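You operate a simulated robot arm through the tools that you are given. There is no shell and no other tool. Be economical: measure what you need, move in short steps, check, and stop when the job is done.

The job below is to be done with a simulated robot arm. You get a single attempt, and the scene is never put back.

TASK
Take the ring from the top of the fitting bench and leave it on the ledge of the winding frame. Then take the red spool and put it on the top of cooler two. Then press the fault button four to switch it up. Then take the paper roll from the top of the fitting bench and leave it on the top of the side bench. Then take the orange bowl and leave it on the top of cooler one. Then take the brass nut and put it on the upper board of the wooden shelf. Then turn the length dial to 60 m. Keep to this order. Set down upright: red spool.

Only the result counts: the job must be done as asked and must still hold three seconds after the hand-in. Knocking over, shifting, dropping, spilling or breaking anything else fails it.

THE ROBOT
A 6-joint arm with a two-finger parallel gripper on a trunk, on a base that drives. Base frame: it is fixed to the floor where the robot stands at the start and does not move with it; the origin is under the middle of the robot, x ahead of it, y to its left, z up. Readings come in mm, rad, newtons and seconds.
Its first joint turns from -2.897 to 2.897 rad. Places, roughly: brass nut (5x4x4 cm) [-3000, -4000, 500]; fault button four [700, 200, 900]; ledge of the winding frame [400, -3200, 600]; length dial [-3300, -6400, 900]; orange bowl (12x11x6 cm) [-2300, -900, 900]; paper roll (5x5x4 cm) [600, 900, 900]; red spool (4x4x8 cm) [500, -100, 900]; ring (8x8x3 cm) [500, -200, 900]; top of cooler one (26x22 cm) [-1840, -3400, 620]; top of cooler two (26x22 cm) [-1820, 1180, 620]; top of the side bench [700, -1300, 800]; upper board of the wooden shelf [-5100, -5600, 1200]. Payload 4.1 kg.
The tool frame sits at the grasp point between the pads (the TCP): z along the fingers, y along the line on which they close. The tips reach 23 mm beyond it. The gripper opens to 94 mm. The fingers are 38 mm wide and 10 mm thick; the gripper's body (54 by 96 mm) begins 39 mm behind the TCP.
Orientation is told as [roll, pitch, yaw] about the base's x, y, z axes, in that order, counted from this pose: with the fingers straight down and closing along the base's y, the tool's x points along the base's -x, its y along +y and its z along -z.

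THE INTERFACE
- The arm moves only by the tool send_rows. Its argument "rows" is a list of rows, each an object (a shift or turn left out is 0, a gripper value left out holds the last) with "xyz": the shift along the tool's x, y, z in mm, a list of three; "turn": the turn, a rotation vector about the tool's x, y, z in rad, a list of three; "gripper": the gripper command, from -1 (fully open) to 1 (shut), values between in proportion. In form: [{"xyz": [tx, ty, tz], "turn": [ax, ay, az], "gripper": gripper}, ...]. A call has 1 to 8 rows; each row is the pose to reach, as a shift and turn from the pose commanded when the call began, along the tool's axes at that moment. Each row takes 0.2 s and may step no farther than 50 mm and 0.15 rad from the row before; otherwise, or with a gripper value out of range, the whole call is refused. Where a pose cannot be reached the arm comes as near as it can. A force on the tool above 40 N (or 10 N above the force at the start of the call, whichever is more), or a blocked arm, ends the call early, and 0.2 s more pass. Each finger travels about 45 mm/s and halts on what it meets, pressing with about 29 N; the grip force reading is that of the motor and also rises with nothing between the fingers. The clock runs only during rows and for 0.2 s after the last one: add rows that repeat a pose to give the fingers time. The reply holds the time, the measured pose of the TCP, the force on the tool along the base axes, the opening and the grip force, in the units named above and with some noise, with the torque about the TCP (base axes, N m) and any sound that the robot's microphone picked up, and new pictures: "show" is both (left out), scene, wrist or none.
- Cameras (640 x 400 px; columns grow to the right, rows downward): "scene" is now at [21.2, 172.5, 1435.9]; the picture's right is [0.08, -1.00, 0.00], its down [-0.69, -0.06, -0.72] and it looks along [0.72, 0.06, -0.69] (base axes); focal length 288 px, centre (320, 200). "wrist" rides on the gripper at [86, 16, -75] in the tool frame; the picture's right is [-0.18, 0.98, 0.00], its down [-0.58, -0.11, -0.81] and it looks along [-0.79, -0.15, 0.59] (tool axes); focal length 243 px, centre (320, 200). There is no depth. A picture from a camera that has moved, and an enlarged one, comes with that camera's place and axes in the base frame and with its lens.
- move_column(by): slides the trunk up (or, below 0, down) by that many mm; the arm and the scene camera ride with it, the base frame stays. It gives what a move gives, with no picture.
- base_move(legs): drives the robot by 1 to 6 legs, each [ahead, turn to the left] in mm and rad, along the robot's own axes; the way and the turn of a leg run together, so that a leg with both is an arc; at most 1500 mm and 3.142 rad a leg. The arm and the cameras ride along, it lands a little off, and it stops where it bumps. It gives what a move gives, and a new picture of the scene camera.
- aim_head(pan, tilt): turns the head with the scene camera to pan (to the left, within 2.705 rad either way) and tilt (down, from -0.506 to 1.204), counted from straight ahead of the robot. It gives what a move gives, and a new picture of the scene camera.
- inspect(camera, box): a new picture of the part [left, top, right, bottom] of that camera's present view, enlarged. The clock stands still meanwhile.
- finish_job(): hands the job in; it is judged then, once.

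Go step by step. Nothing tells you exact positions but the pictures and the camera data: compare them with the known pose of the tool, close in by small moves and look again before you grip or let go. The budget is 186 turns and 260 pictures, counting those below and the enlarged ones. Unless the task says otherwise, let go and move clear before handing in, and close with one line.

The tools are called after ">>>" as a command line: name --argument value ..., lists and objects as JSON in quotes. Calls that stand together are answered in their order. send_rows: Moves the arm, as the interface text tells. Its arguments: {"type":"object","properties":{"rows":{"type":"array"},"show":{"type":"string","enum":["both","scene","wrist","none"]}},"required":["rows"]} The other tools are called the same way: move_column (by) slides the trunk up or down; base_move (legs) drives the base; aim_head (pan, tilt) turns the head that bears the scene camera; inspect (camera, box) takes an enlarged picture of a part of a camera's view; finish_job () hands the job in.

At the start:

```text
clock: 0.0
tcp_pos: [483.5, 114.9, 1061.7]
tool_rot: [0.001, 0.0, -0.001]
force: [0.5, -0.1, -0.4]
wrist_torque: [0.01, 0.03, -0.01]
opening: 94.2
grasp_force: 0.0
trunk travel left (down, up): [-400.0, 190.0]
robot x, y, heading: [-2.7, 0.5, 0.003]
head pan, tilt: [0.084, 0.763]
```

scene: 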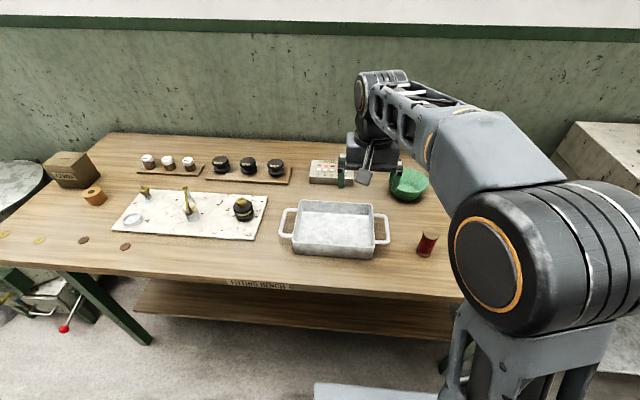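
wrist: 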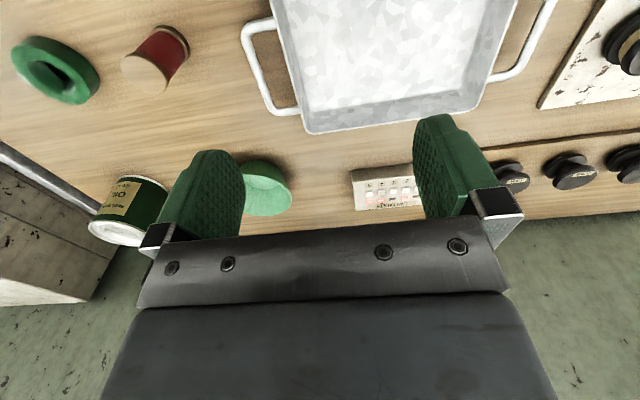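

The ring (green) and the red spool are on the right part of the bench, at roughly (466,-150) and (479,-50). I'll bring the gripper over toward the ring and look again.

>>> send_rows --rows '[{"xyz": [3, -45, 5]}, {"xyz": [6, -90, 10]}, {"xyz": [9, -135, 20]}, {"xyz": [12, -180, 30]}, {"xyz": [15, -225, 40]}, {"xyz": [18, -262, 50]}, {"xyz": [18, -262, 60]}]'

>>> inspect --camera "scene" --box '[280, 120, 480, 280]'

```text
clock: 1.6
tcp_pos: [464.6, -147.6, 1000.1]
tool_rot: [-0.001, 0.0, 0.0]
force: [0.2, 0.2, -0.3]
wrist_torque: [0.02, 0.01, 0.0]
opening: 93.9
grasp_force: 0.1
trunk travel left (down, up): [-400.0, 190.0]
robot x, y, heading: [-0.7, 2.4, -0.006]
head pan, tilt: [0.084, 0.763]
camera scene: at [21.2, 172.1, 1435.9], right [0.08, -1.0, 0.0], down [-0.69, -0.06, -0.72], along [0.72, 0.06, -0.69], focal length 288 px, centre (320, 200)
camera wrist: at [378.7, -132.6, 1074.7], right [0.18, 0.98, 0.0], down [0.58, -0.11, 0.81], along [0.79, -0.15, -0.59], focal length 243 px, centre (320, 200)
```

scene: 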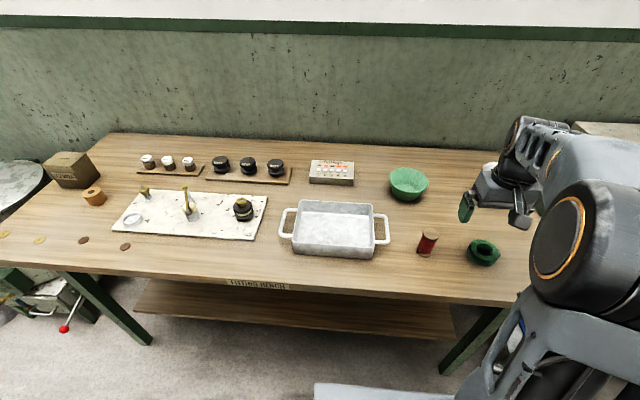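
wrist: 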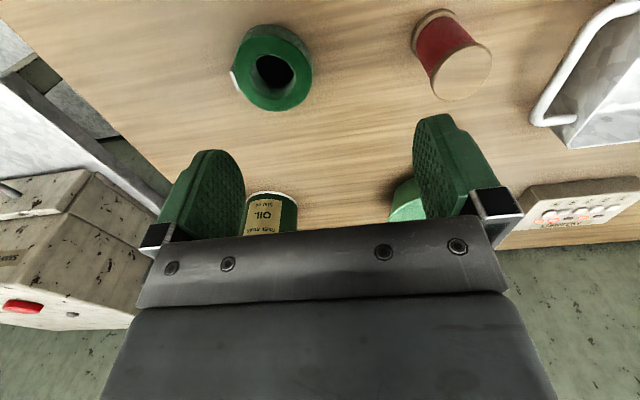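

```text
2.50 times, centred on (380, 200) of scene
camera zoom: at [21.2, 172.1, 1435.9], right [0.08, -1.0, 0.0], down [-0.69, -0.06, -0.72], along [0.72, 0.06, -0.69], focal length 720 px, centre (170, 200)
```

zoom: 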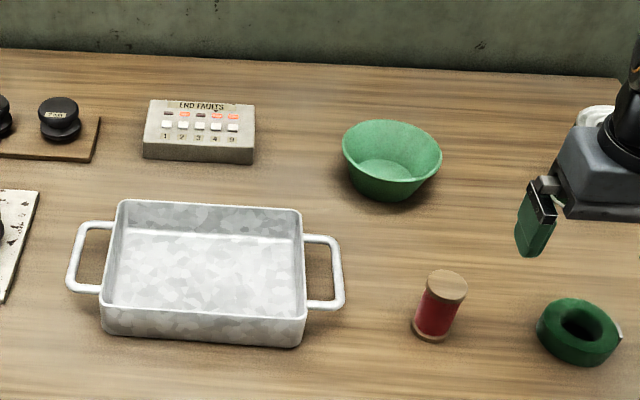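

Triangulating from both views puts the ring at about (464,-185) with its top near z 882. I'll move above it, lower some, and check.

>>> send_rows --rows '[{"xyz": [1, -37, 20]}, {"xyz": [1, -37, 55]}, {"xyz": [1, -37, 75]}, {"xyz": [1, -37, 75]}]'

```text
clock: 2.6
tcp_pos: [463.9, -183.7, 925.4]
tool_rot: [-0.001, 0.0, 0.001]
force: [0.6, 0.2, -0.2]
wrist_torque: [-0.02, 0.02, 0.02]
opening: 94.2
grasp_force: 0.2
trunk travel left (down, up): [-400.0, 190.0]
robot x, y, heading: [0.7, 2.1, 0.004]
head pan, tilt: [0.084, 0.763]
camera scene: at [21.3, 172.4, 1435.9], right [0.08, -1.0, 0.0], down [-0.69, -0.06, -0.72], along [0.72, 0.06, -0.69], focal length 288 px, centre (320, 200)
camera wrist: at [377.4, -168.5, 1000.5], right [0.18, 0.98, 0.0], down [0.58, -0.11, 0.81], along [0.79, -0.15, -0.59], focal length 243 px, centre (320, 200)
```

scene: 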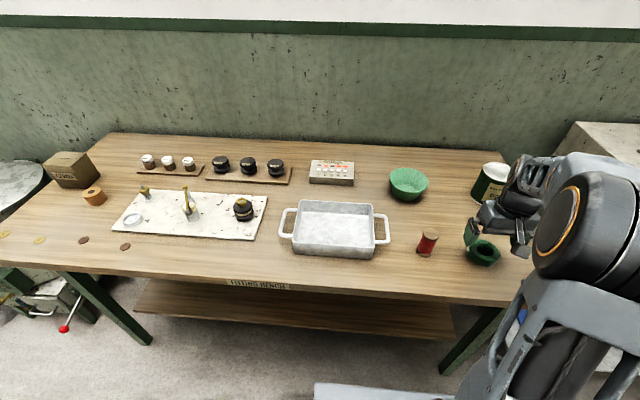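
wrist: 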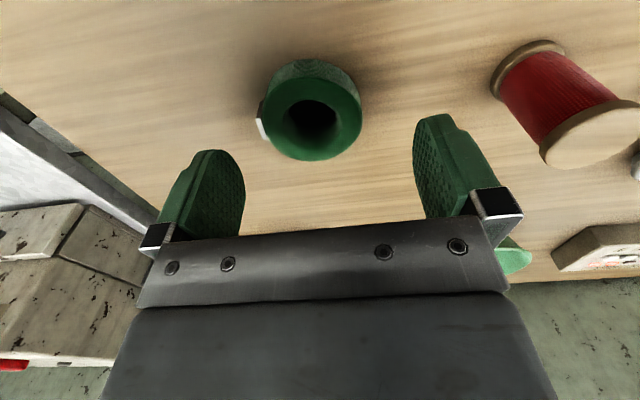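

Comparing the two wrist views, the ring top is nearer z 858, its centre about (473,-191), and the bench about z 831. I'll correct, lower and check before closing.

>>> send_rows --rows '[{"xyz": [-9, -8, 5]}, {"xyz": [-9, -8, 30]}, {"xyz": [-9, -8, 45]}, {"xyz": [-9, -8, 45]}]' --show "wrist"

```text
clock: 3.6
tcp_pos: [472.5, -192.2, 882.4]
tool_rot: [0.0, -0.001, 0.001]
force: [0.1, -0.2, 1.1]
wrist_torque: [0.03, 0.02, 0.01]
opening: 94.2
grasp_force: 0.0
trunk travel left (down, up): [-400.0, 190.0]
robot x, y, heading: [4.3, 1.2, 0.002]
head pan, tilt: [0.084, 0.763]
camera wrist: at [385.9, -176.9, 956.2], right [0.18, 0.98, 0.0], down [0.58, -0.11, 0.81], along [0.79, -0.15, -0.59], focal length 243 px, centre (320, 200)
```

wrist: 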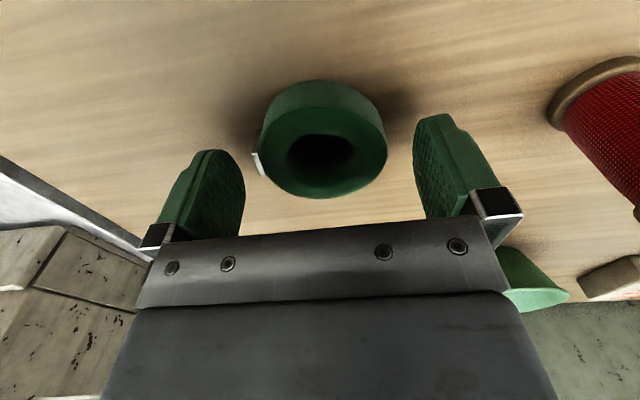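

The ring is centred between the fingers. I'll lower 22 mm and close.

>>> send_rows --rows '[{"xyz": [0, 1, 12]}, {"xyz": [0, 1, 22]}, {"xyz": [0, 1, 22], "gripper": 1}, {"xyz": [0, 1, 22], "gripper": 1}, {"xyz": [0, 1, 22], "gripper": 1}, {"xyz": [0, 1, 22], "gripper": 1}]' --show "wrist"

```text
clock: 5.0
tcp_pos: [473.9, -190.5, 863.1]
tool_rot: [-0.001, -0.007, -0.001]
force: [-2.6, 0.8, 14.0]
wrist_torque: [0.52, 0.3, -0.09]
opening: 70.2
grasp_force: 29.3
trunk travel left (down, up): [-400.0, 190.0]
robot x, y, heading: [-2.2, 1.2, 0.003]
head pan, tilt: [0.084, 0.763]
stopped in row 6: the force on the tool passed its limit (the readings are from after the stop); the commanded pose is now the measured one
camera wrist: at [387.0, -174.8, 936.7], right [0.19, 0.98, 0.0], down [0.58, -0.11, 0.81], along [0.8, -0.15, -0.59], focal length 243 px, centre (320, 200)
```

wrist: 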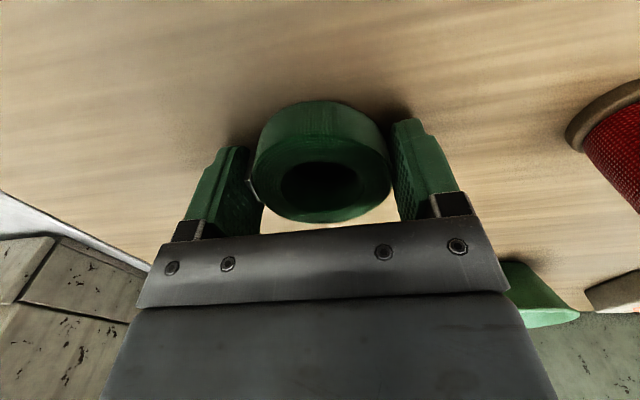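

The ring is gripped at 70 mm opening. I'll lift it and look to the right for the way.

>>> send_rows --rows '[{"xyz": [0, 0, -40]}, {"xyz": [0, 0, -90]}, {"xyz": [0, 0, -140]}, {"xyz": [0, 0, -190]}, {"xyz": [30, 10, -220]}, {"xyz": [60, 20, -230]}, {"xyz": [100, 40, -230]}]' --show "wrist"

>>> aim_head --pan -1.4 --tilt 0.4

>>> aim_head --pan -2.5 --tilt 0.4

```text
clock: 6.6
tcp_pos: [373.8, -150.4, 1091.9]
tool_rot: [0.001, -0.002, 0.0]
force: [0.8, 0.1, -0.5]
wrist_torque: [0.01, 0.04, -0.01]
opening: 70.1
grasp_force: 28.9
trunk travel left (down, up): [-400.0, 190.0]
robot x, y, heading: [-0.9, 1.1, -0.002]
head pan, tilt: [0.084, 0.763]
camera wrist: at [287.0, -135.0, 1165.7], right [0.18, 0.98, 0.0], down [0.58, -0.11, 0.81], along [0.79, -0.15, -0.59], focal length 243 px, centre (320, 200)
```

wrist: 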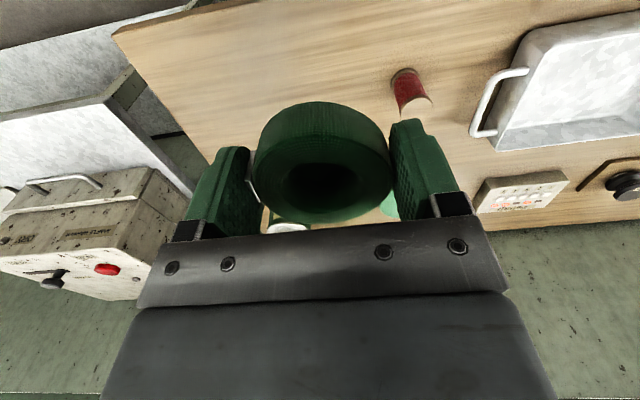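

```text
clock: 8.2
tcp_pos: [373.7, -151.4, 1092.3]
tool_rot: [0.0, -0.003, -0.002]
force: [0.6, -0.6, -0.1]
wrist_torque: [0.01, 0.01, -0.01]
opening: 69.9
grasp_force: 29.0
trunk travel left (down, up): [-400.0, 190.0]
robot x, y, heading: [3.2, 3.1, 0.002]
head pan, tilt: [-1.4, 0.4]
camera scene: at [-45.1, 74.2, 1468.0], right [-0.98, -0.17, 0.0], down [-0.07, 0.38, -0.92], along [0.16, -0.91, -0.39], focal length 288 px, centre (320, 200)
```

scene: 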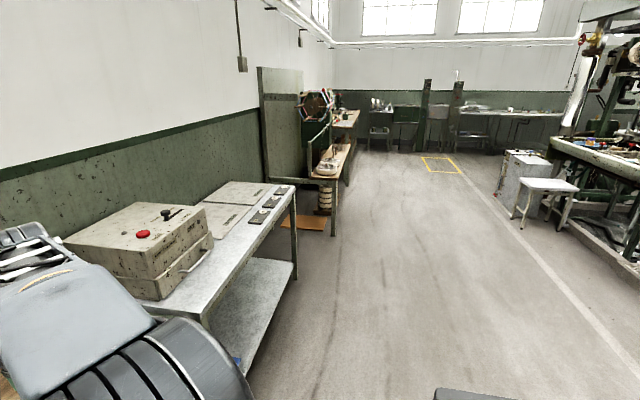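

```text
clock: 9.5
tcp_pos: [374.6, -151.0, 1090.9]
tool_rot: [0.0, -0.004, -0.001]
force: [0.2, 0.0, 0.7]
wrist_torque: [-0.01, 0.0, 0.01]
opening: 70.1
grasp_force: 29.2
trunk travel left (down, up): [-400.0, 190.0]
robot x, y, heading: [1.8, -2.5, 0.004]
head pan, tilt: [-2.499, 0.4]
camera scene: at [-135.1, 109.8, 1468.0], right [-0.6, 0.8, 0.0], down [0.31, 0.23, -0.92], along [-0.74, -0.55, -0.39], focal length 288 px, centre (320, 200)
```

scene: 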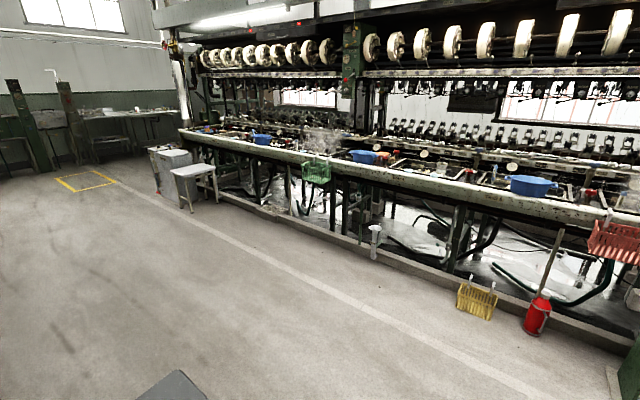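

The winding frame is past the side bench along the wall. I'll turn right, drive 2.2 m along the aisle, and look.

>>> base_move --legs '[[0, -1.571], [1400, 0], [800, 0]]'

>>> aim_head --pan 0.3 --tilt 0.5

```text
clock: 24.1
tcp_pos: [-152.8, -2553.6, 1092.1]
tool_rot: [0.001, -0.002, -1.572]
force: [0.8, 0.3, 0.3]
wrist_torque: [0.02, -0.03, 0.01]
opening: 69.7
grasp_force: 28.7
trunk travel left (down, up): [-400.0, 190.0]
robot x, y, heading: [-1.8, -2183.1, -1.57]
head pan, tilt: [-2.499, 0.4]
camera scene: at [107.3, -2046.0, 1468.0], right [0.8, 0.6, 0.0], down [0.23, -0.31, -0.92], along [-0.55, 0.74, -0.39], focal length 288 px, centre (320, 200)
```

scene: 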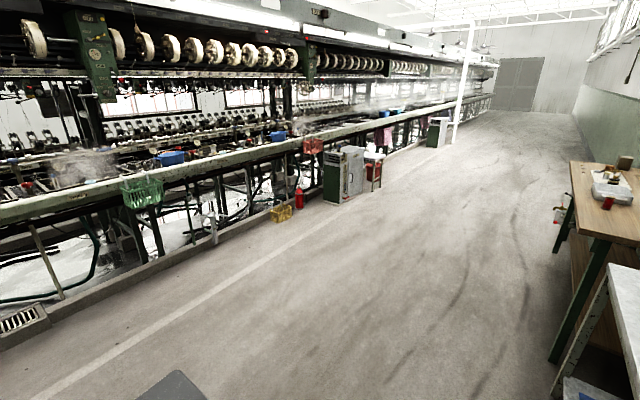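

```text
clock: 26.6
tcp_pos: [-153.0, -2554.4, 1092.5]
tool_rot: [0.0, -0.003, -1.571]
force: [-0.6, 1.3, -0.3]
wrist_torque: [-0.02, 0.01, -0.01]
opening: 70.0
grasp_force: 28.4
trunk travel left (down, up): [-400.0, 190.0]
robot x, y, heading: [-0.7, -2175.7, -1.568]
head pan, tilt: [0.3, 0.499]
camera scene: at [190.1, -2206.9, 1458.9], right [-0.95, -0.3, 0.0], down [-0.14, 0.46, -0.88], along [0.26, -0.84, -0.48], focal length 288 px, centre (320, 200)
```

scene: 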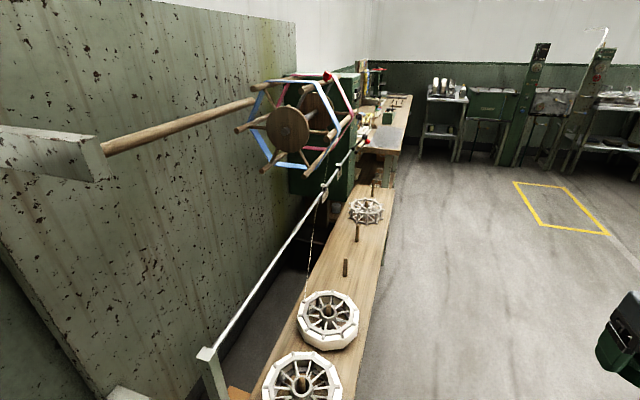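

The ledge is a plank at x≈240–470 with pegs at y≈-2864 (reel), -3111, -3368. I'll set the ring between two pegs around (325,-3240), standing at about (-200,-3240).

>>> base_move --legs '[[0, -0.185], [1083, 0], [0, 1.753]]'

>>> aim_head --pan 0.0 --tilt 0.75

```text
clock: 37.1
tcp_pos: [182.7, -3389.2, 1091.7]
tool_rot: [0.001, -0.005, 0.011]
force: [1.1, -0.8, 0.5]
wrist_torque: [-0.01, 0.0, -0.01]
opening: 69.8
grasp_force: 28.8
trunk travel left (down, up): [-400.0, 190.0]
robot x, y, heading: [-194.4, -3242.0, 0.019]
head pan, tilt: [0.3, 0.499]
camera scene: at [-169.9, -3050.0, 1458.9], right [0.31, -0.95, 0.0], down [-0.46, -0.15, -0.88], along [0.83, 0.27, -0.48], focal length 288 px, centre (320, 200)
```

scene: 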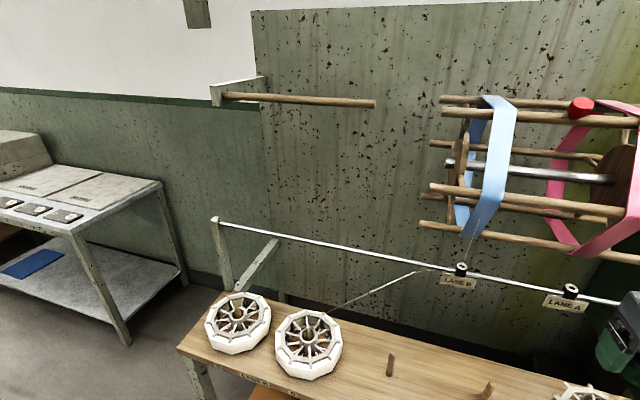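

```text
clock: 37.9
tcp_pos: [183.4, -3388.7, 1091.4]
tool_rot: [0.0, -0.003, 0.012]
force: [0.1, -0.2, -0.5]
wrist_torque: [-0.01, 0.01, -0.01]
opening: 69.8
grasp_force: 29.2
trunk travel left (down, up): [-400.0, 190.0]
robot x, y, heading: [-193.9, -3240.8, 0.014]
head pan, tilt: [0.0, 0.75]
camera scene: at [-173.5, -3076.9, 1437.0], right [0.02, -1.0, 0.0], down [-0.68, -0.01, -0.73], along [0.73, 0.01, -0.68], focal length 288 px, centre (320, 200)
```

scene: 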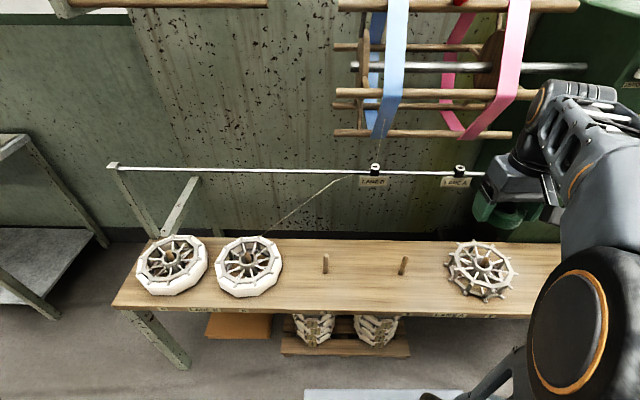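

The free stretch between the two pegs is centred near (350,-3217). I'll lower the trunk, then bring the hand above that spot.

>>> move_column --by -330

>>> send_rows --rows '[{"xyz": [-20, 40, 0]}, {"xyz": [-45, 80, 0]}, {"xyz": [-75, 118, 0]}, {"xyz": [-110, 150, 0]}, {"xyz": [-145, 170, 0]}, {"xyz": [-155, 172, 0]}]'

```text
clock: 41.1
tcp_pos: [184.3, -3389.4, 761.9]
tool_rot: [0.001, -0.003, 0.013]
force: [-0.5, 0.3, -0.3]
wrist_torque: [0.0, 0.03, 0.0]
opening: 69.6
grasp_force: 29.1
trunk travel left (down, up): [-70.0, 520.0]
robot x, y, heading: [-195.3, -3237.8, 0.016]
head pan, tilt: [0.0, 0.75]
```

```text
clock: 42.5
tcp_pos: [336.0, -3214.4, 761.5]
tool_rot: [0.0, -0.003, 0.012]
force: [0.0, 0.4, -0.5]
wrist_torque: [0.02, -0.01, -0.02]
opening: 69.7
grasp_force: 28.5
trunk travel left (down, up): [-70.0, 520.0]
robot x, y, heading: [-192.7, -3241.0, 0.018]
head pan, tilt: [0.0, 0.75]
camera scene: at [-173.6, -3077.0, 1106.9], right [0.01, -1.0, 0.0], down [-0.68, -0.01, -0.73], along [0.73, 0.01, -0.68], focal length 288 px, centre (320, 200)
camera wrist: at [249.1, -3199.6, 835.1], right [0.17, 0.99, 0.0], down [0.58, -0.1, 0.81], along [0.8, -0.14, -0.59], focal length 243 px, centre (320, 200)
```

scene: 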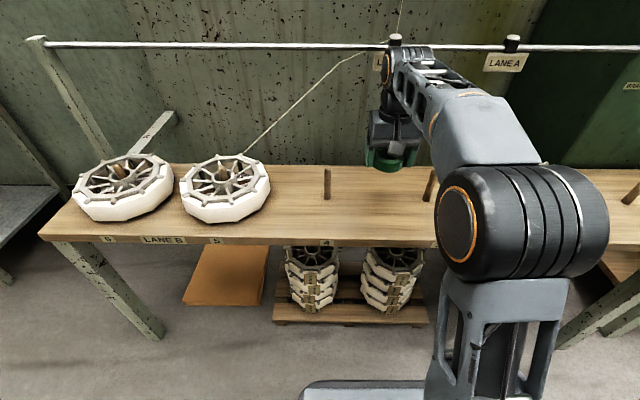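
wrist: 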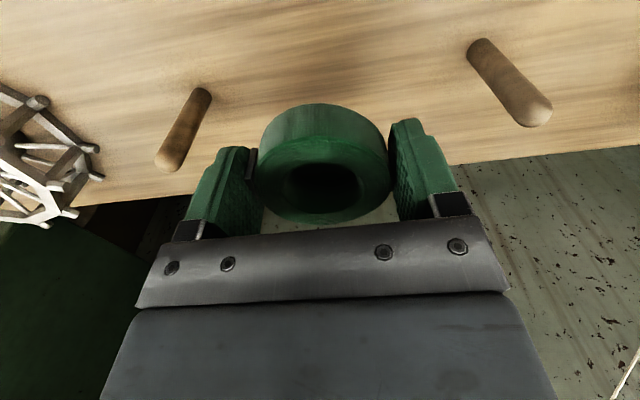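

Plank height works out at about z 600; the spot between the pegs is clear. Lowering.

>>> send_rows --rows '[{"xyz": [0, 0, 45]}, {"xyz": [0, 0, 90]}, {"xyz": [0, 0, 115]}, {"xyz": [0, 0, 122]}, {"xyz": [0, 0, 128]}, {"xyz": [0, 0, 133]}]'

```text
clock: 43.8
tcp_pos: [337.8, -3214.7, 642.9]
tool_rot: [0.0, -0.019, 0.013]
force: [-3.1, 0.5, 17.2]
wrist_torque: [-0.1, 0.53, -0.02]
opening: 69.8
grasp_force: 28.3
trunk travel left (down, up): [-70.0, 520.0]
robot x, y, heading: [-190.2, -3241.8, 0.017]
head pan, tilt: [0.0, 0.75]
stopped in row 5: the force on the tool passed its limit (the readings are from after the stop); the commanded pose is now the measured one
camera scene: at [-174.8, -3077.0, 1107.0], right [0.01, -1.0, 0.0], down [-0.68, -0.01, -0.73], along [0.73, 0.01, -0.68], focal length 288 px, centre (320, 200)
camera wrist: at [248.9, -3200.4, 715.8], right [0.17, 0.99, 0.0], down [0.57, -0.1, 0.82], along [0.81, -0.14, -0.58], focal length 243 px, centre (320, 200)
```

scene: 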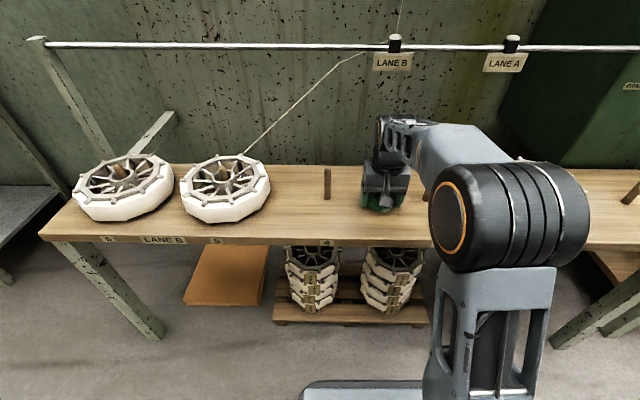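
wrist: 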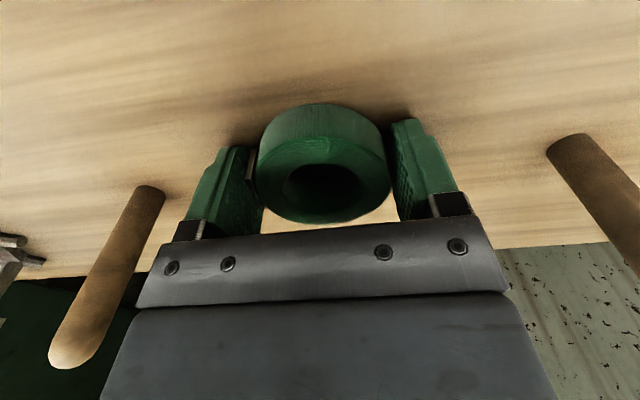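

It is touching the plank. I'll open and back straight up.

>>> send_rows --rows '[{"xyz": [0, 0, 0], "gripper": -1}, {"xyz": [0, 0, 0], "gripper": -1}, {"xyz": [0, 0, 0], "gripper": -1}, {"xyz": [0, 0, -30], "gripper": -1}, {"xyz": [0, 0, -75]}, {"xyz": [0, 0, -125]}]'

```text
clock: 45.1
tcp_pos: [336.1, -3216.5, 765.3]
tool_rot: [0.0, -0.012, 0.011]
force: [-0.4, 0.4, -0.1]
wrist_torque: [0.0, 0.01, 0.02]
opening: 94.0
grasp_force: 0.0
trunk travel left (down, up): [-70.0, 520.0]
robot x, y, heading: [-191.7, -3243.2, 0.015]
head pan, tilt: [0.0, 0.75]
camera scene: at [-173.4, -3076.9, 1106.8], right [0.02, -1.0, 0.0], down [-0.68, -0.01, -0.73], along [0.73, 0.01, -0.68], focal length 288 px, centre (320, 200)
camera wrist: at [248.7, -3200.7, 838.5], right [0.17, 0.99, 0.0], down [0.57, -0.1, 0.81], along [0.8, -0.14, -0.58], focal length 243 px, centre (320, 200)
```

scene: 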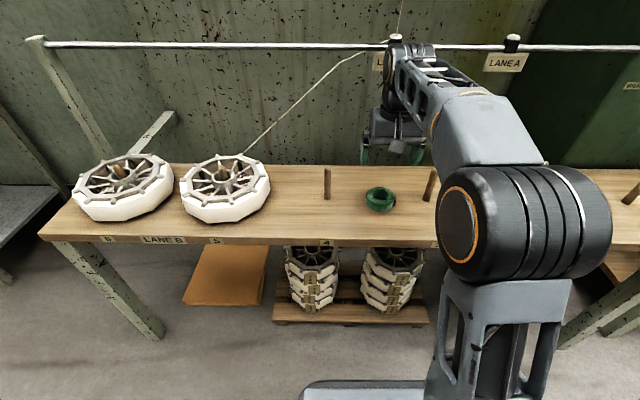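
wrist: 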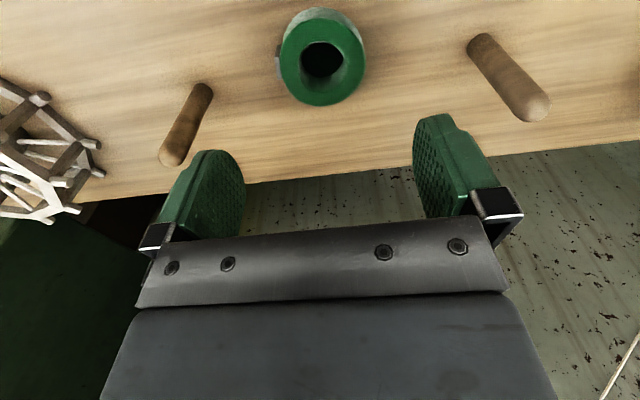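

The ring stands on the ledge. I'll retract, raise the trunk, and drive back to the fitting bench for the red spool.

>>> send_rows --rows '[{"xyz": [40, 0, -10]}, {"xyz": [85, 0, -20]}, {"xyz": [130, 0, -20]}, {"xyz": [160, 0, -20]}]' --show "none"

>>> move_column --by 330

>>> base_move --legs '[[0, 1.514], [1400, 0], [1400, 0], [386, 0], [0, -1.529]]'

```text
clock: 46.1
tcp_pos: [174.6, -3215.9, 784.3]
tool_rot: [0.002, -0.014, 0.011]
force: [0.9, -0.4, -0.5]
wrist_torque: [0.01, 0.02, 0.01]
opening: 94.0
grasp_force: 0.1
trunk travel left (down, up): [-70.0, 520.0]
robot x, y, heading: [-194.5, -3241.5, 0.015]
head pan, tilt: [0.0, 0.75]
```

```text
clock: 49.4
tcp_pos: [174.6, -3214.9, 1113.7]
tool_rot: [-0.002, -0.014, 0.012]
force: [0.5, -0.4, 0.4]
wrist_torque: [0.02, 0.02, 0.02]
opening: 93.7
grasp_force: 0.0
trunk travel left (down, up): [-400.0, 190.0]
robot x, y, heading: [-193.7, -3243.3, 0.012]
head pan, tilt: [0.0, 0.75]
```

```text
clock: 72.5
tcp_pos: [228.4, -23.7, 1112.9]
tool_rot: [0.0, -0.012, 0.017]
force: [-0.6, 0.6, 0.3]
wrist_torque: [-0.01, -0.01, 0.02]
opening: 93.8
grasp_force: 0.1
trunk travel left (down, up): [-400.0, 190.0]
robot x, y, heading: [-138.6, -53.1, 0.021]
head pan, tilt: [0.0, 0.75]
camera scene: at [-121.0, 114.5, 1436.9], right [0.02, -1.0, 0.0], down [-0.68, -0.01, -0.73], along [0.73, 0.01, -0.68], focal length 288 px, centre (320, 200)
```

scene: 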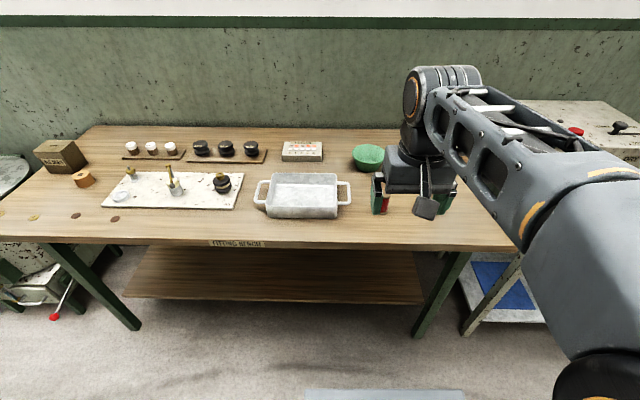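

Back at the bench. I'll drive 100 mm ahead and bring the hand over the red spool.

>>> base_move --legs '[[100, -0.02]]'

>>> send_rows --rows '[{"xyz": [-40, -10, 20]}, {"xyz": [-80, -20, 40]}, {"xyz": [-110, -25, 65]}, {"xyz": [-132, -25, 95]}, {"xyz": [-132, -25, 115]}]'

```text
clock: 73.6
tcp_pos: [329.1, -29.4, 1113.6]
tool_rot: [0.002, -0.013, -0.002]
force: [-0.2, 0.4, 0.1]
wrist_torque: [0.01, 0.01, 0.02]
opening: 94.1
grasp_force: 0.1
trunk travel left (down, up): [-400.0, 190.0]
robot x, y, heading: [-38.7, -48.3, 0.004]
head pan, tilt: [0.0, 0.75]
camera scene: at [-17.3, 115.2, 1436.9], right [0.0, -1.0, 0.0], down [-0.68, 0.0, -0.73], along [0.73, 0.0, -0.68], focal length 288 px, centre (320, 200)
```

scene: 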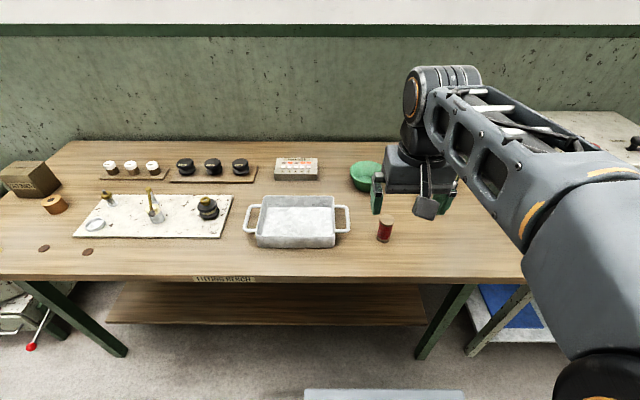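

```text
clock: 74.8
tcp_pos: [460.8, -54.3, 998.0]
tool_rot: [-0.001, -0.014, -0.001]
force: [-0.1, 0.1, 0.2]
wrist_torque: [0.01, 0.03, 0.02]
opening: 94.1
grasp_force: 0.0
trunk travel left (down, up): [-400.0, 190.0]
robot x, y, heading: [-36.3, -47.7, 0.003]
head pan, tilt: [0.0, 0.75]
camera scene: at [-17.2, 115.2, 1436.9], right [0.0, -1.0, 0.0], down [-0.68, 0.0, -0.73], along [0.73, 0.0, -0.68], focal length 288 px, centre (320, 200)
camera wrist: at [374.5, -38.6, 1072.7], right [0.19, 0.98, 0.0], down [0.57, -0.11, 0.81], along [0.8, -0.15, -0.58], focal length 243 px, centre (320, 200)
```

scene: 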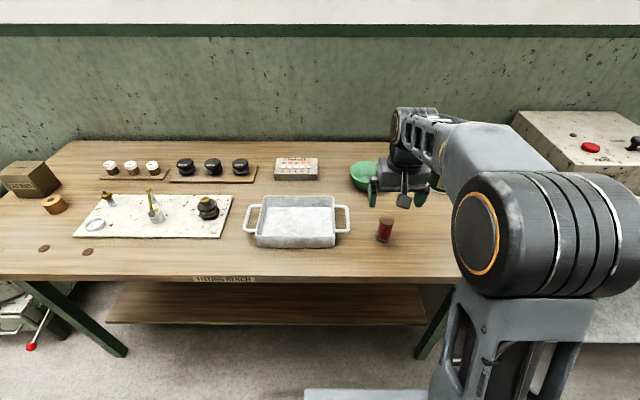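
wrist: 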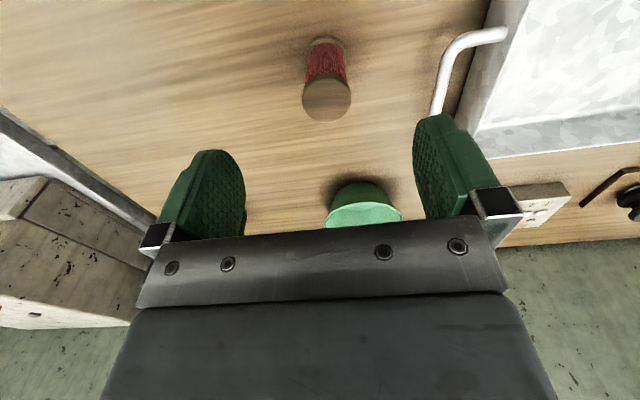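

The spool's top is at about (474,-53,911). I'll align, part-open to 72 mm because of the tray handle, and lower most of the way.

>>> send_rows --rows '[{"xyz": [-13, 2, 10], "turn": [0, 0.013, 0], "gripper": -0.53}, {"xyz": [-13, 2, 40], "turn": [0, 0.013, 0]}, {"xyz": [-13, 2, 65], "turn": [0, 0.013, 0]}, {"xyz": [-13, 2, 65], "turn": [0, 0.013, 0]}]'

```text
clock: 75.8
tcp_pos: [476.2, -52.7, 936.7]
tool_rot: [-0.001, -0.002, -0.002]
force: [0.5, -0.3, 0.8]
wrist_torque: [0.03, -0.02, 0.03]
opening: 72.1
grasp_force: 0.0
trunk travel left (down, up): [-400.0, 190.0]
robot x, y, heading: [-38.4, -49.8, 0.004]
head pan, tilt: [0.0, 0.75]
camera scene: at [-17.3, 115.2, 1436.9], right [0.0, -1.0, 0.0], down [-0.68, 0.0, -0.73], along [0.73, 0.0, -0.68], focal length 288 px, centre (320, 200)
camera wrist: at [389.1, -36.6, 1009.8], right [0.19, 0.98, 0.0], down [0.58, -0.11, 0.81], along [0.79, -0.15, -0.59], focal length 243 px, centre (320, 200)
```

scene: 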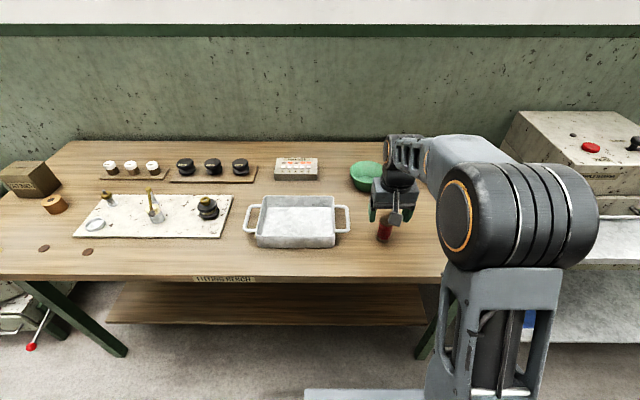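
wrist: 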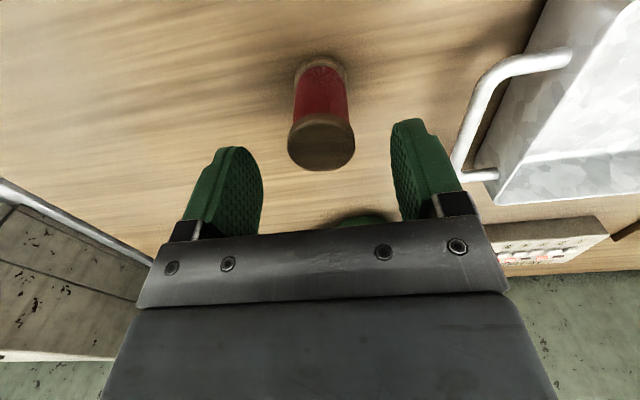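

Centred on the spool. I'll lower 55 mm and close.

>>> send_rows --rows '[{"xyz": [0, 0, 30]}, {"xyz": [0, 0, 55]}, {"xyz": [0, 0, 55], "gripper": 1}, {"xyz": [0, 0, 55], "gripper": 1}, {"xyz": [0, 0, 55], "gripper": 1}, {"xyz": [0, 0, 55], "gripper": 1}]' --show "wrist"

```text
clock: 77.2
tcp_pos: [475.8, -54.0, 882.2]
tool_rot: [0.001, -0.002, -0.002]
force: [0.6, 0.9, -0.1]
wrist_torque: [-0.01, -0.02, 0.04]
opening: 36.7
grasp_force: 28.6
trunk travel left (down, up): [-400.0, 190.0]
robot x, y, heading: [-40.5, -51.0, 0.004]
head pan, tilt: [0.0, 0.75]
camera wrist: at [389.6, -37.2, 955.2], right [0.19, 0.98, 0.0], down [0.58, -0.11, 0.81], along [0.79, -0.15, -0.59], focal length 243 px, centre (320, 200)
```

wrist: 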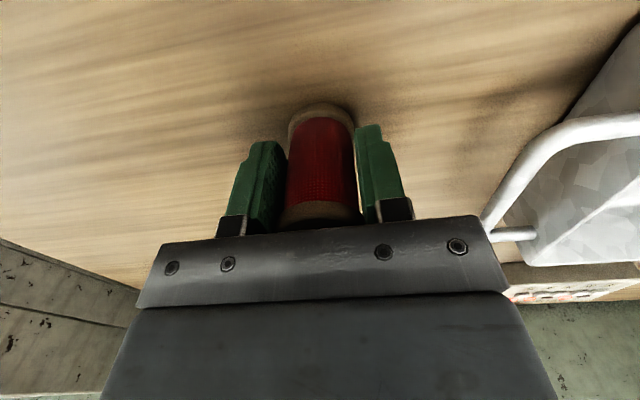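

Gripped. I'll lift, retract, and look toward cooler two (behind-left).

>>> send_rows --rows '[{"xyz": [0, 0, -40]}, {"xyz": [0, 0, -90]}, {"xyz": [20, 0, -140]}, {"xyz": [60, 0, -180]}, {"xyz": [105, 0, -205]}, {"xyz": [145, 0, -215]}]' --show "wrist"

>>> aim_head --pan 2.5 --tilt 0.5

```text
refused: row 3 steps farther than a row can; nothing moved
```

```text
clock: 79.5
tcp_pos: [476.1, -52.6, 880.8]
tool_rot: [0.001, 0.001, -0.003]
force: [-0.6, 0.1, -0.1]
wrist_torque: [-0.01, 0.0, -0.05]
opening: 36.6
grasp_force: 29.3
trunk travel left (down, up): [-400.0, 190.0]
robot x, y, heading: [-39.2, -51.2, 0.008]
head pan, tilt: [2.499, 0.499]
camera scene: at [-173.1, 169.5, 1458.9], right [0.6, 0.8, 0.0], down [0.38, -0.29, -0.88], along [-0.7, 0.53, -0.48], focal length 288 px, centre (320, 200)
```

scene: 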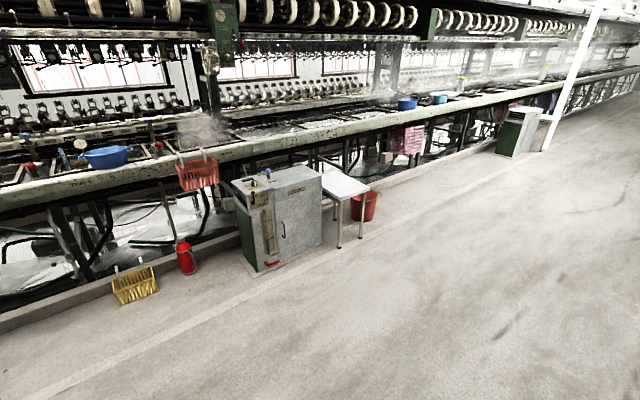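

>>> send_rows --rows '[{"xyz": [0, 0, -40]}, {"xyz": [0, 0, -88]}, {"xyz": [15, 0, -130]}, {"xyz": [50, 0, -165]}, {"xyz": [90, 0, -190]}, {"xyz": [130, 0, -210]}, {"xyz": [145, 0, -215]}]' --show "wrist"

>>> inspect --camera "scene" --box '[200, 140, 400, 280]'

```text
clock: 81.1
tcp_pos: [332.1, -52.0, 1097.1]
tool_rot: [0.0, -0.002, -0.001]
force: [0.5, 0.0, -0.5]
wrist_torque: [0.01, 0.02, 0.01]
opening: 36.8
grasp_force: 29.0
trunk travel left (down, up): [-400.0, 190.0]
robot x, y, heading: [-39.1, -53.3, 0.006]
head pan, tilt: [2.499, 0.499]
camera wrist: at [244.6, -36.5, 1170.4], right [0.19, 0.98, 0.0], down [0.58, -0.11, 0.81], along [0.79, -0.15, -0.59], focal length 243 px, centre (320, 200)
```

wrist: 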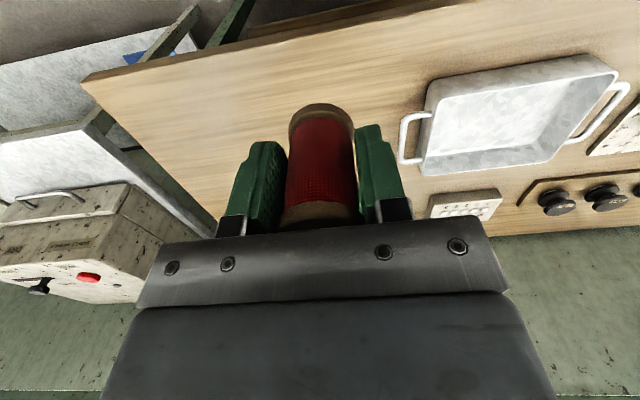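

```text
2.86 times, centred on (300, 210) of scene
camera zoom: at [-173.5, 169.5, 1458.8], right [0.6, 0.8, 0.0], down [0.38, -0.29, -0.88], along [-0.7, 0.53, -0.48], focal length 822 px, centre (377, 171)
```

zoom: 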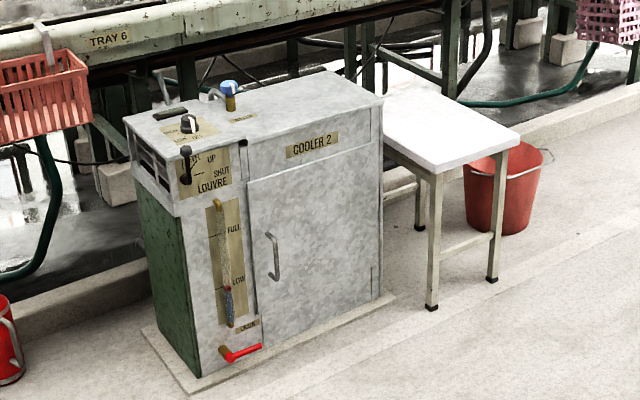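

Cooler 2 is readable, with a free right half of its top around (-1820,1180). I'll drive to about (-1250,1050) facing it, keeping clear of the stool on its right.

>>> base_move --legs '[[0, 2.397], [820, 0], [818, 0], [0, 0.739]]'

>>> aim_head --pan 0.0 --tilt 0.8

```text
clock: 97.1
tcp_pos: [-1620.8, 1051.0, 1096.4]
tool_rot: [0.001, -0.002, 3.14]
force: [1.1, 0.5, -0.6]
wrist_torque: [0.01, -0.05, 0.01]
opening: 36.7
grasp_force: 28.8
trunk travel left (down, up): [-400.0, 190.0]
robot x, y, heading: [-1247.2, 1049.7, -3.138]
head pan, tilt: [2.499, 0.499]
camera scene: at [-1116.9, 826.8, 1458.9], right [-0.6, -0.8, 0.0], down [-0.38, 0.29, -0.88], along [0.7, -0.53, -0.48], focal length 288 px, centre (320, 200)
```

scene: 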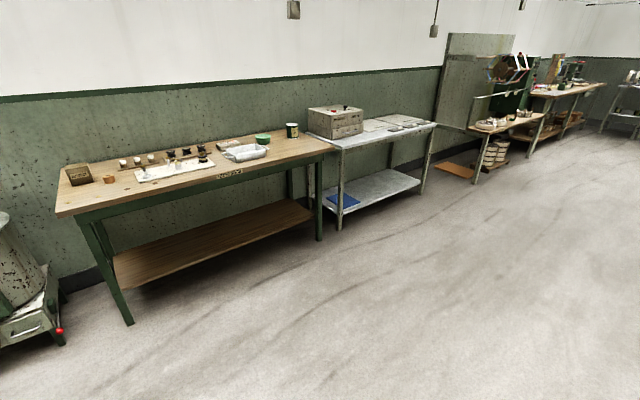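

```text
clock: 99.3
tcp_pos: [-1621.0, 1051.0, 1094.6]
tool_rot: [0.002, -0.002, 3.141]
force: [0.2, 0.3, -0.9]
wrist_torque: [0.01, 0.01, 0.02]
opening: 36.6
grasp_force: 29.3
trunk travel left (down, up): [-400.0, 190.0]
robot x, y, heading: [-1248.5, 1050.2, -3.141]
head pan, tilt: [0.0, 0.799]
camera scene: at [-1270.5, 881.2, 1432.9], right [0.0, 1.0, 0.0], down [0.72, 0.0, -0.7], along [-0.7, 0.0, -0.72], focal length 288 px, centre (320, 200)
```

scene: 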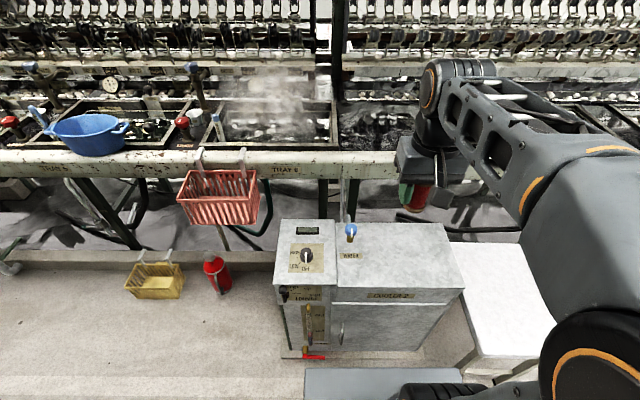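

The free top of cooler 2 spans about x -1682..-1949, y ~1000..1330. I'll lower the trunk and bring the spool over (-1800,1180).

>>> move_column --by -330

>>> send_rows --rows '[{"xyz": [-30, -30, 0]}, {"xyz": [-65, -60, 0]}, {"xyz": [-100, -90, 0]}, {"xyz": [-135, -115, 0]}, {"xyz": [-165, -129, 0]}, {"xyz": [-179, -129, 0]}, {"xyz": [-179, -129, 0]}]'

```text
clock: 102.6
tcp_pos: [-1620.7, 1049.9, 766.0]
tool_rot: [0.0, -0.001, 3.139]
force: [0.1, 0.1, -0.9]
wrist_torque: [0.01, 0.0, 0.0]
opening: 36.5
grasp_force: 28.8
trunk travel left (down, up): [-70.0, 520.0]
robot x, y, heading: [-1250.3, 1047.6, -3.143]
head pan, tilt: [0.0, 0.799]
```

```text
clock: 104.2
tcp_pos: [-1799.6, 1180.3, 766.9]
tool_rot: [-0.001, -0.001, 3.14]
force: [0.8, 0.6, -1.1]
wrist_torque: [0.0, 0.0, -0.01]
opening: 36.4
grasp_force: 28.9
trunk travel left (down, up): [-70.0, 520.0]
robot x, y, heading: [-1249.6, 1048.2, -3.147]
head pan, tilt: [0.0, 0.799]
camera scene: at [-1270.5, 881.3, 1102.9], right [0.0, 1.0, 0.0], down [0.72, 0.0, -0.7], along [-0.7, 0.0, -0.72], focal length 288 px, centre (320, 200)
camera wrist: at [-1712.8, 1162.9, 841.3], right [-0.19, -0.98, 0.0], down [-0.58, 0.11, 0.81], along [-0.79, 0.15, -0.59], focal length 243 px, centre (320, 200)
```

scene: 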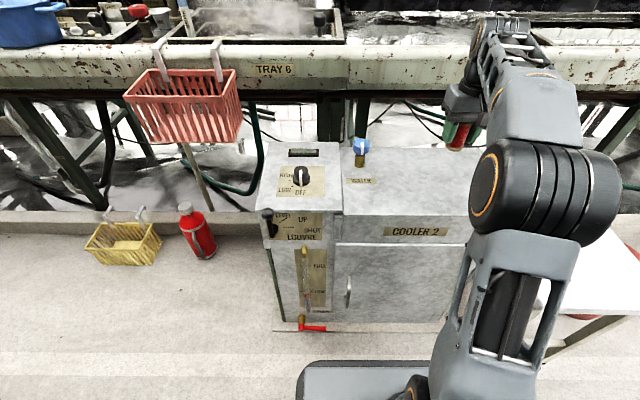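
wrist: 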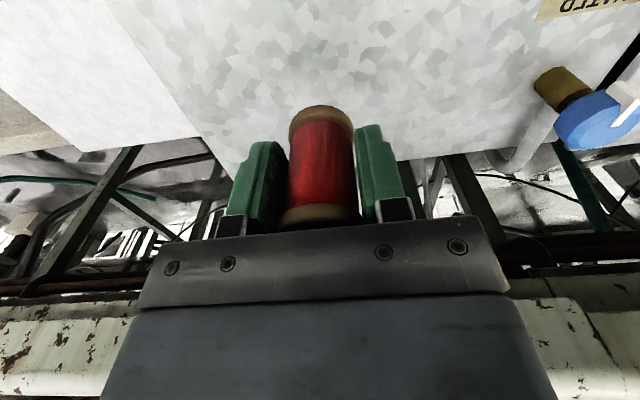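

Over the clear metal top. Lowering toward contact.

>>> send_rows --rows '[{"xyz": [0, 0, 40]}, {"xyz": [0, 0, 75]}, {"xyz": [0, 0, 85]}, {"xyz": [0, 0, 91]}, {"xyz": [0, 0, 97]}, {"xyz": [0, 0, 102]}, {"xyz": [0, 0, 107]}, {"xyz": [0, 0, 111]}]' --show "wrist"

```text
clock: 106.0
tcp_pos: [-1800.1, 1181.0, 659.1]
tool_rot: [-0.001, -0.01, 3.14]
force: [-0.2, -0.8, 40.0]
wrist_torque: [-0.12, 0.08, -0.03]
opening: 33.3
grasp_force: 28.6
trunk travel left (down, up): [-70.0, 520.0]
robot x, y, heading: [-1250.8, 1049.0, -3.143]
head pan, tilt: [0.0, 0.799]
camera wrist: at [-1711.7, 1162.8, 732.9], right [-0.19, -0.98, 0.0], down [-0.57, 0.11, 0.81], along [-0.8, 0.15, -0.58], focal length 243 px, centre (320, 200)
```

wrist: 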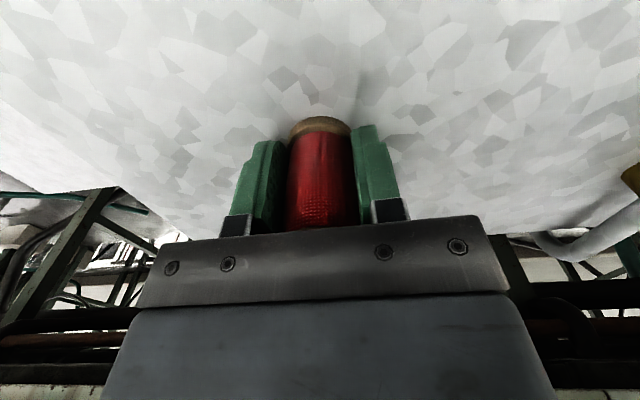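

It's firmly down (40 N). I'll ease off 4 mm, open, and rise.

>>> send_rows --rows '[{"xyz": [0, 0, -4]}, {"xyz": [0, 0, -4], "gripper": -0.3}, {"xyz": [0, 0, -4], "gripper": -0.5}, {"xyz": [0, 0, -4], "gripper": -0.7}, {"xyz": [0, 0, -4], "gripper": -0.7}]' --show "wrist"

```text
clock: 107.2
tcp_pos: [-1800.2, 1178.7, 659.8]
tool_rot: [0.0, 0.001, 3.138]
force: [-0.2, 0.0, 12.4]
wrist_torque: [0.01, 0.1, -0.02]
opening: 80.0
grasp_force: 0.1
trunk travel left (down, up): [-70.0, 520.0]
robot x, y, heading: [-1249.2, 1047.7, -3.141]
head pan, tilt: [0.0, 0.799]
camera wrist: at [-1712.3, 1163.0, 733.5], right [-0.19, -0.98, 0.0], down [-0.58, 0.11, 0.81], along [-0.79, 0.15, -0.59], focal length 243 px, centre (320, 200)
```

wrist: 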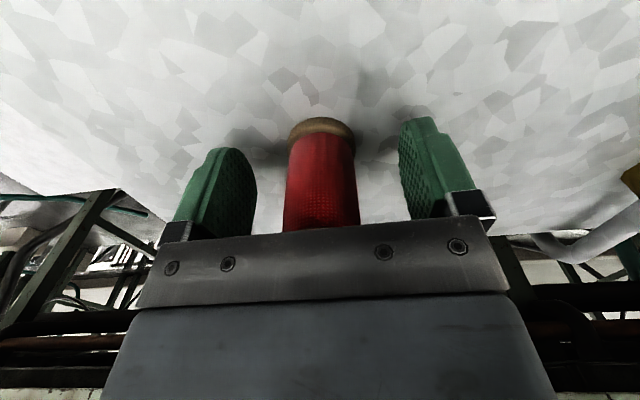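

>>> send_rows --rows '[{"xyz": [0, 0, -20]}, {"xyz": [0, 0, -60]}, {"xyz": [0, 0, -105]}, {"xyz": [20, 0, -130]}, {"xyz": [65, 30, -130]}, {"xyz": [110, 60, -130]}]'

```text
refused: row 5 steps farther than a row can; nothing moved
```

>>> send_rows --rows '[{"xyz": [0, 0, -20]}, {"xyz": [0, 0, -60]}, {"xyz": [0, 0, -105]}, {"xyz": [20, 0, -130]}, {"xyz": [60, 20, -130]}, {"xyz": [100, 40, -130]}, {"xyz": [140, 60, -130]}]'

```text
clock: 108.8
tcp_pos: [-1659.3, 1119.7, 787.2]
tool_rot: [0.001, -0.001, 3.14]
force: [-0.4, 1.2, 0.3]
wrist_torque: [-0.02, 0.0, -0.01]
opening: 79.9
grasp_force: 0.1
trunk travel left (down, up): [-70.0, 520.0]
robot x, y, heading: [-1243.6, 1051.9, -3.142]
head pan, tilt: [0.0, 0.799]
camera scene: at [-1270.9, 881.4, 1102.9], right [0.0, 1.0, 0.0], down [0.72, 0.0, -0.7], along [-0.7, 0.0, -0.72], focal length 288 px, centre (320, 200)
camera wrist: at [-1572.7, 1102.6, 862.6], right [-0.19, -0.98, 0.0], down [-0.58, 0.11, 0.81], along [-0.79, 0.15, -0.59], focal length 243 px, centre (320, 200)
```

scene: 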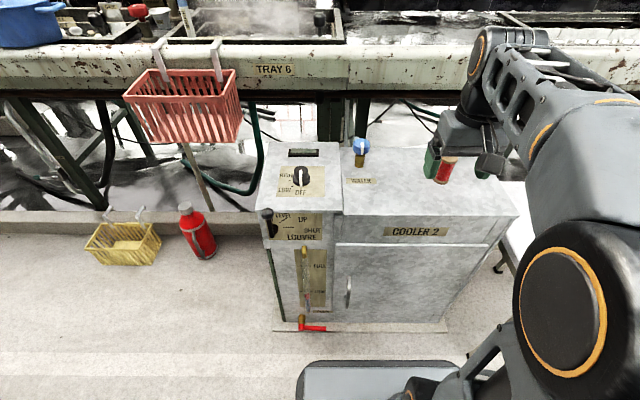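
wrist: 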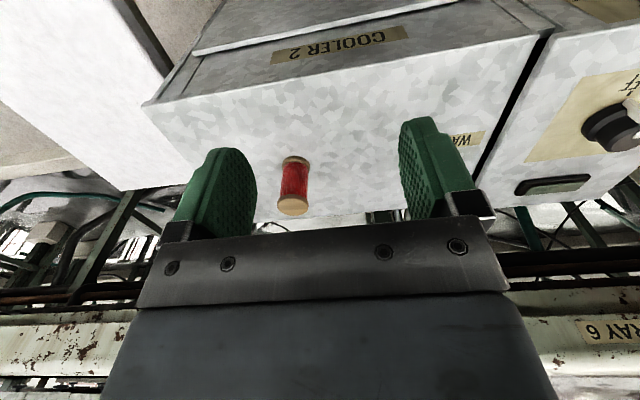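

The red spool stands upright on cooler 2. Next the fault box on the fitting bench: I'll retract, raise the trunk and drive back to face it.

>>> move_column --by 330

>>> base_move --legs '[[-250, 0], [0, 2.349], [1207, 0], [0, 0.793]]'

```text
clock: 112.0
tcp_pos: [-1658.8, 1120.1, 1118.9]
tool_rot: [-0.001, -0.002, 3.139]
force: [0.1, 0.1, 0.3]
wrist_torque: [0.03, 0.03, -0.02]
opening: 79.8
grasp_force: 0.1
trunk travel left (down, up): [-400.0, 190.0]
robot x, y, heading: [-1251.2, 1051.1, -3.144]
head pan, tilt: [0.0, 0.799]
```

```text
clock: 127.1
tcp_pos: [244.7, 125.2, 1118.2]
tool_rot: [0.0, -0.001, 0.0]
force: [0.1, 0.6, -0.1]
wrist_torque: [0.03, 0.0, -0.02]
opening: 79.9
grasp_force: 0.0
trunk travel left (down, up): [-400.0, 190.0]
robot x, y, heading: [-166.7, 196.0, 0.002]
head pan, tilt: [0.0, 0.799]
camera scene: at [-147.9, 360.7, 1432.9], right [0.0, -1.0, 0.0], down [-0.72, 0.0, -0.7], along [0.7, 0.0, -0.72], focal length 288 px, centre (320, 200)
```

scene: 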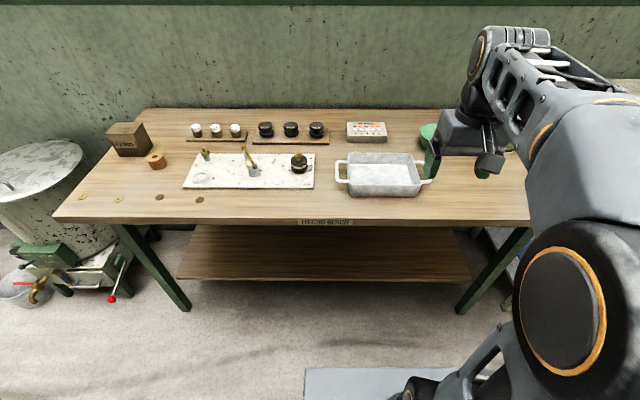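

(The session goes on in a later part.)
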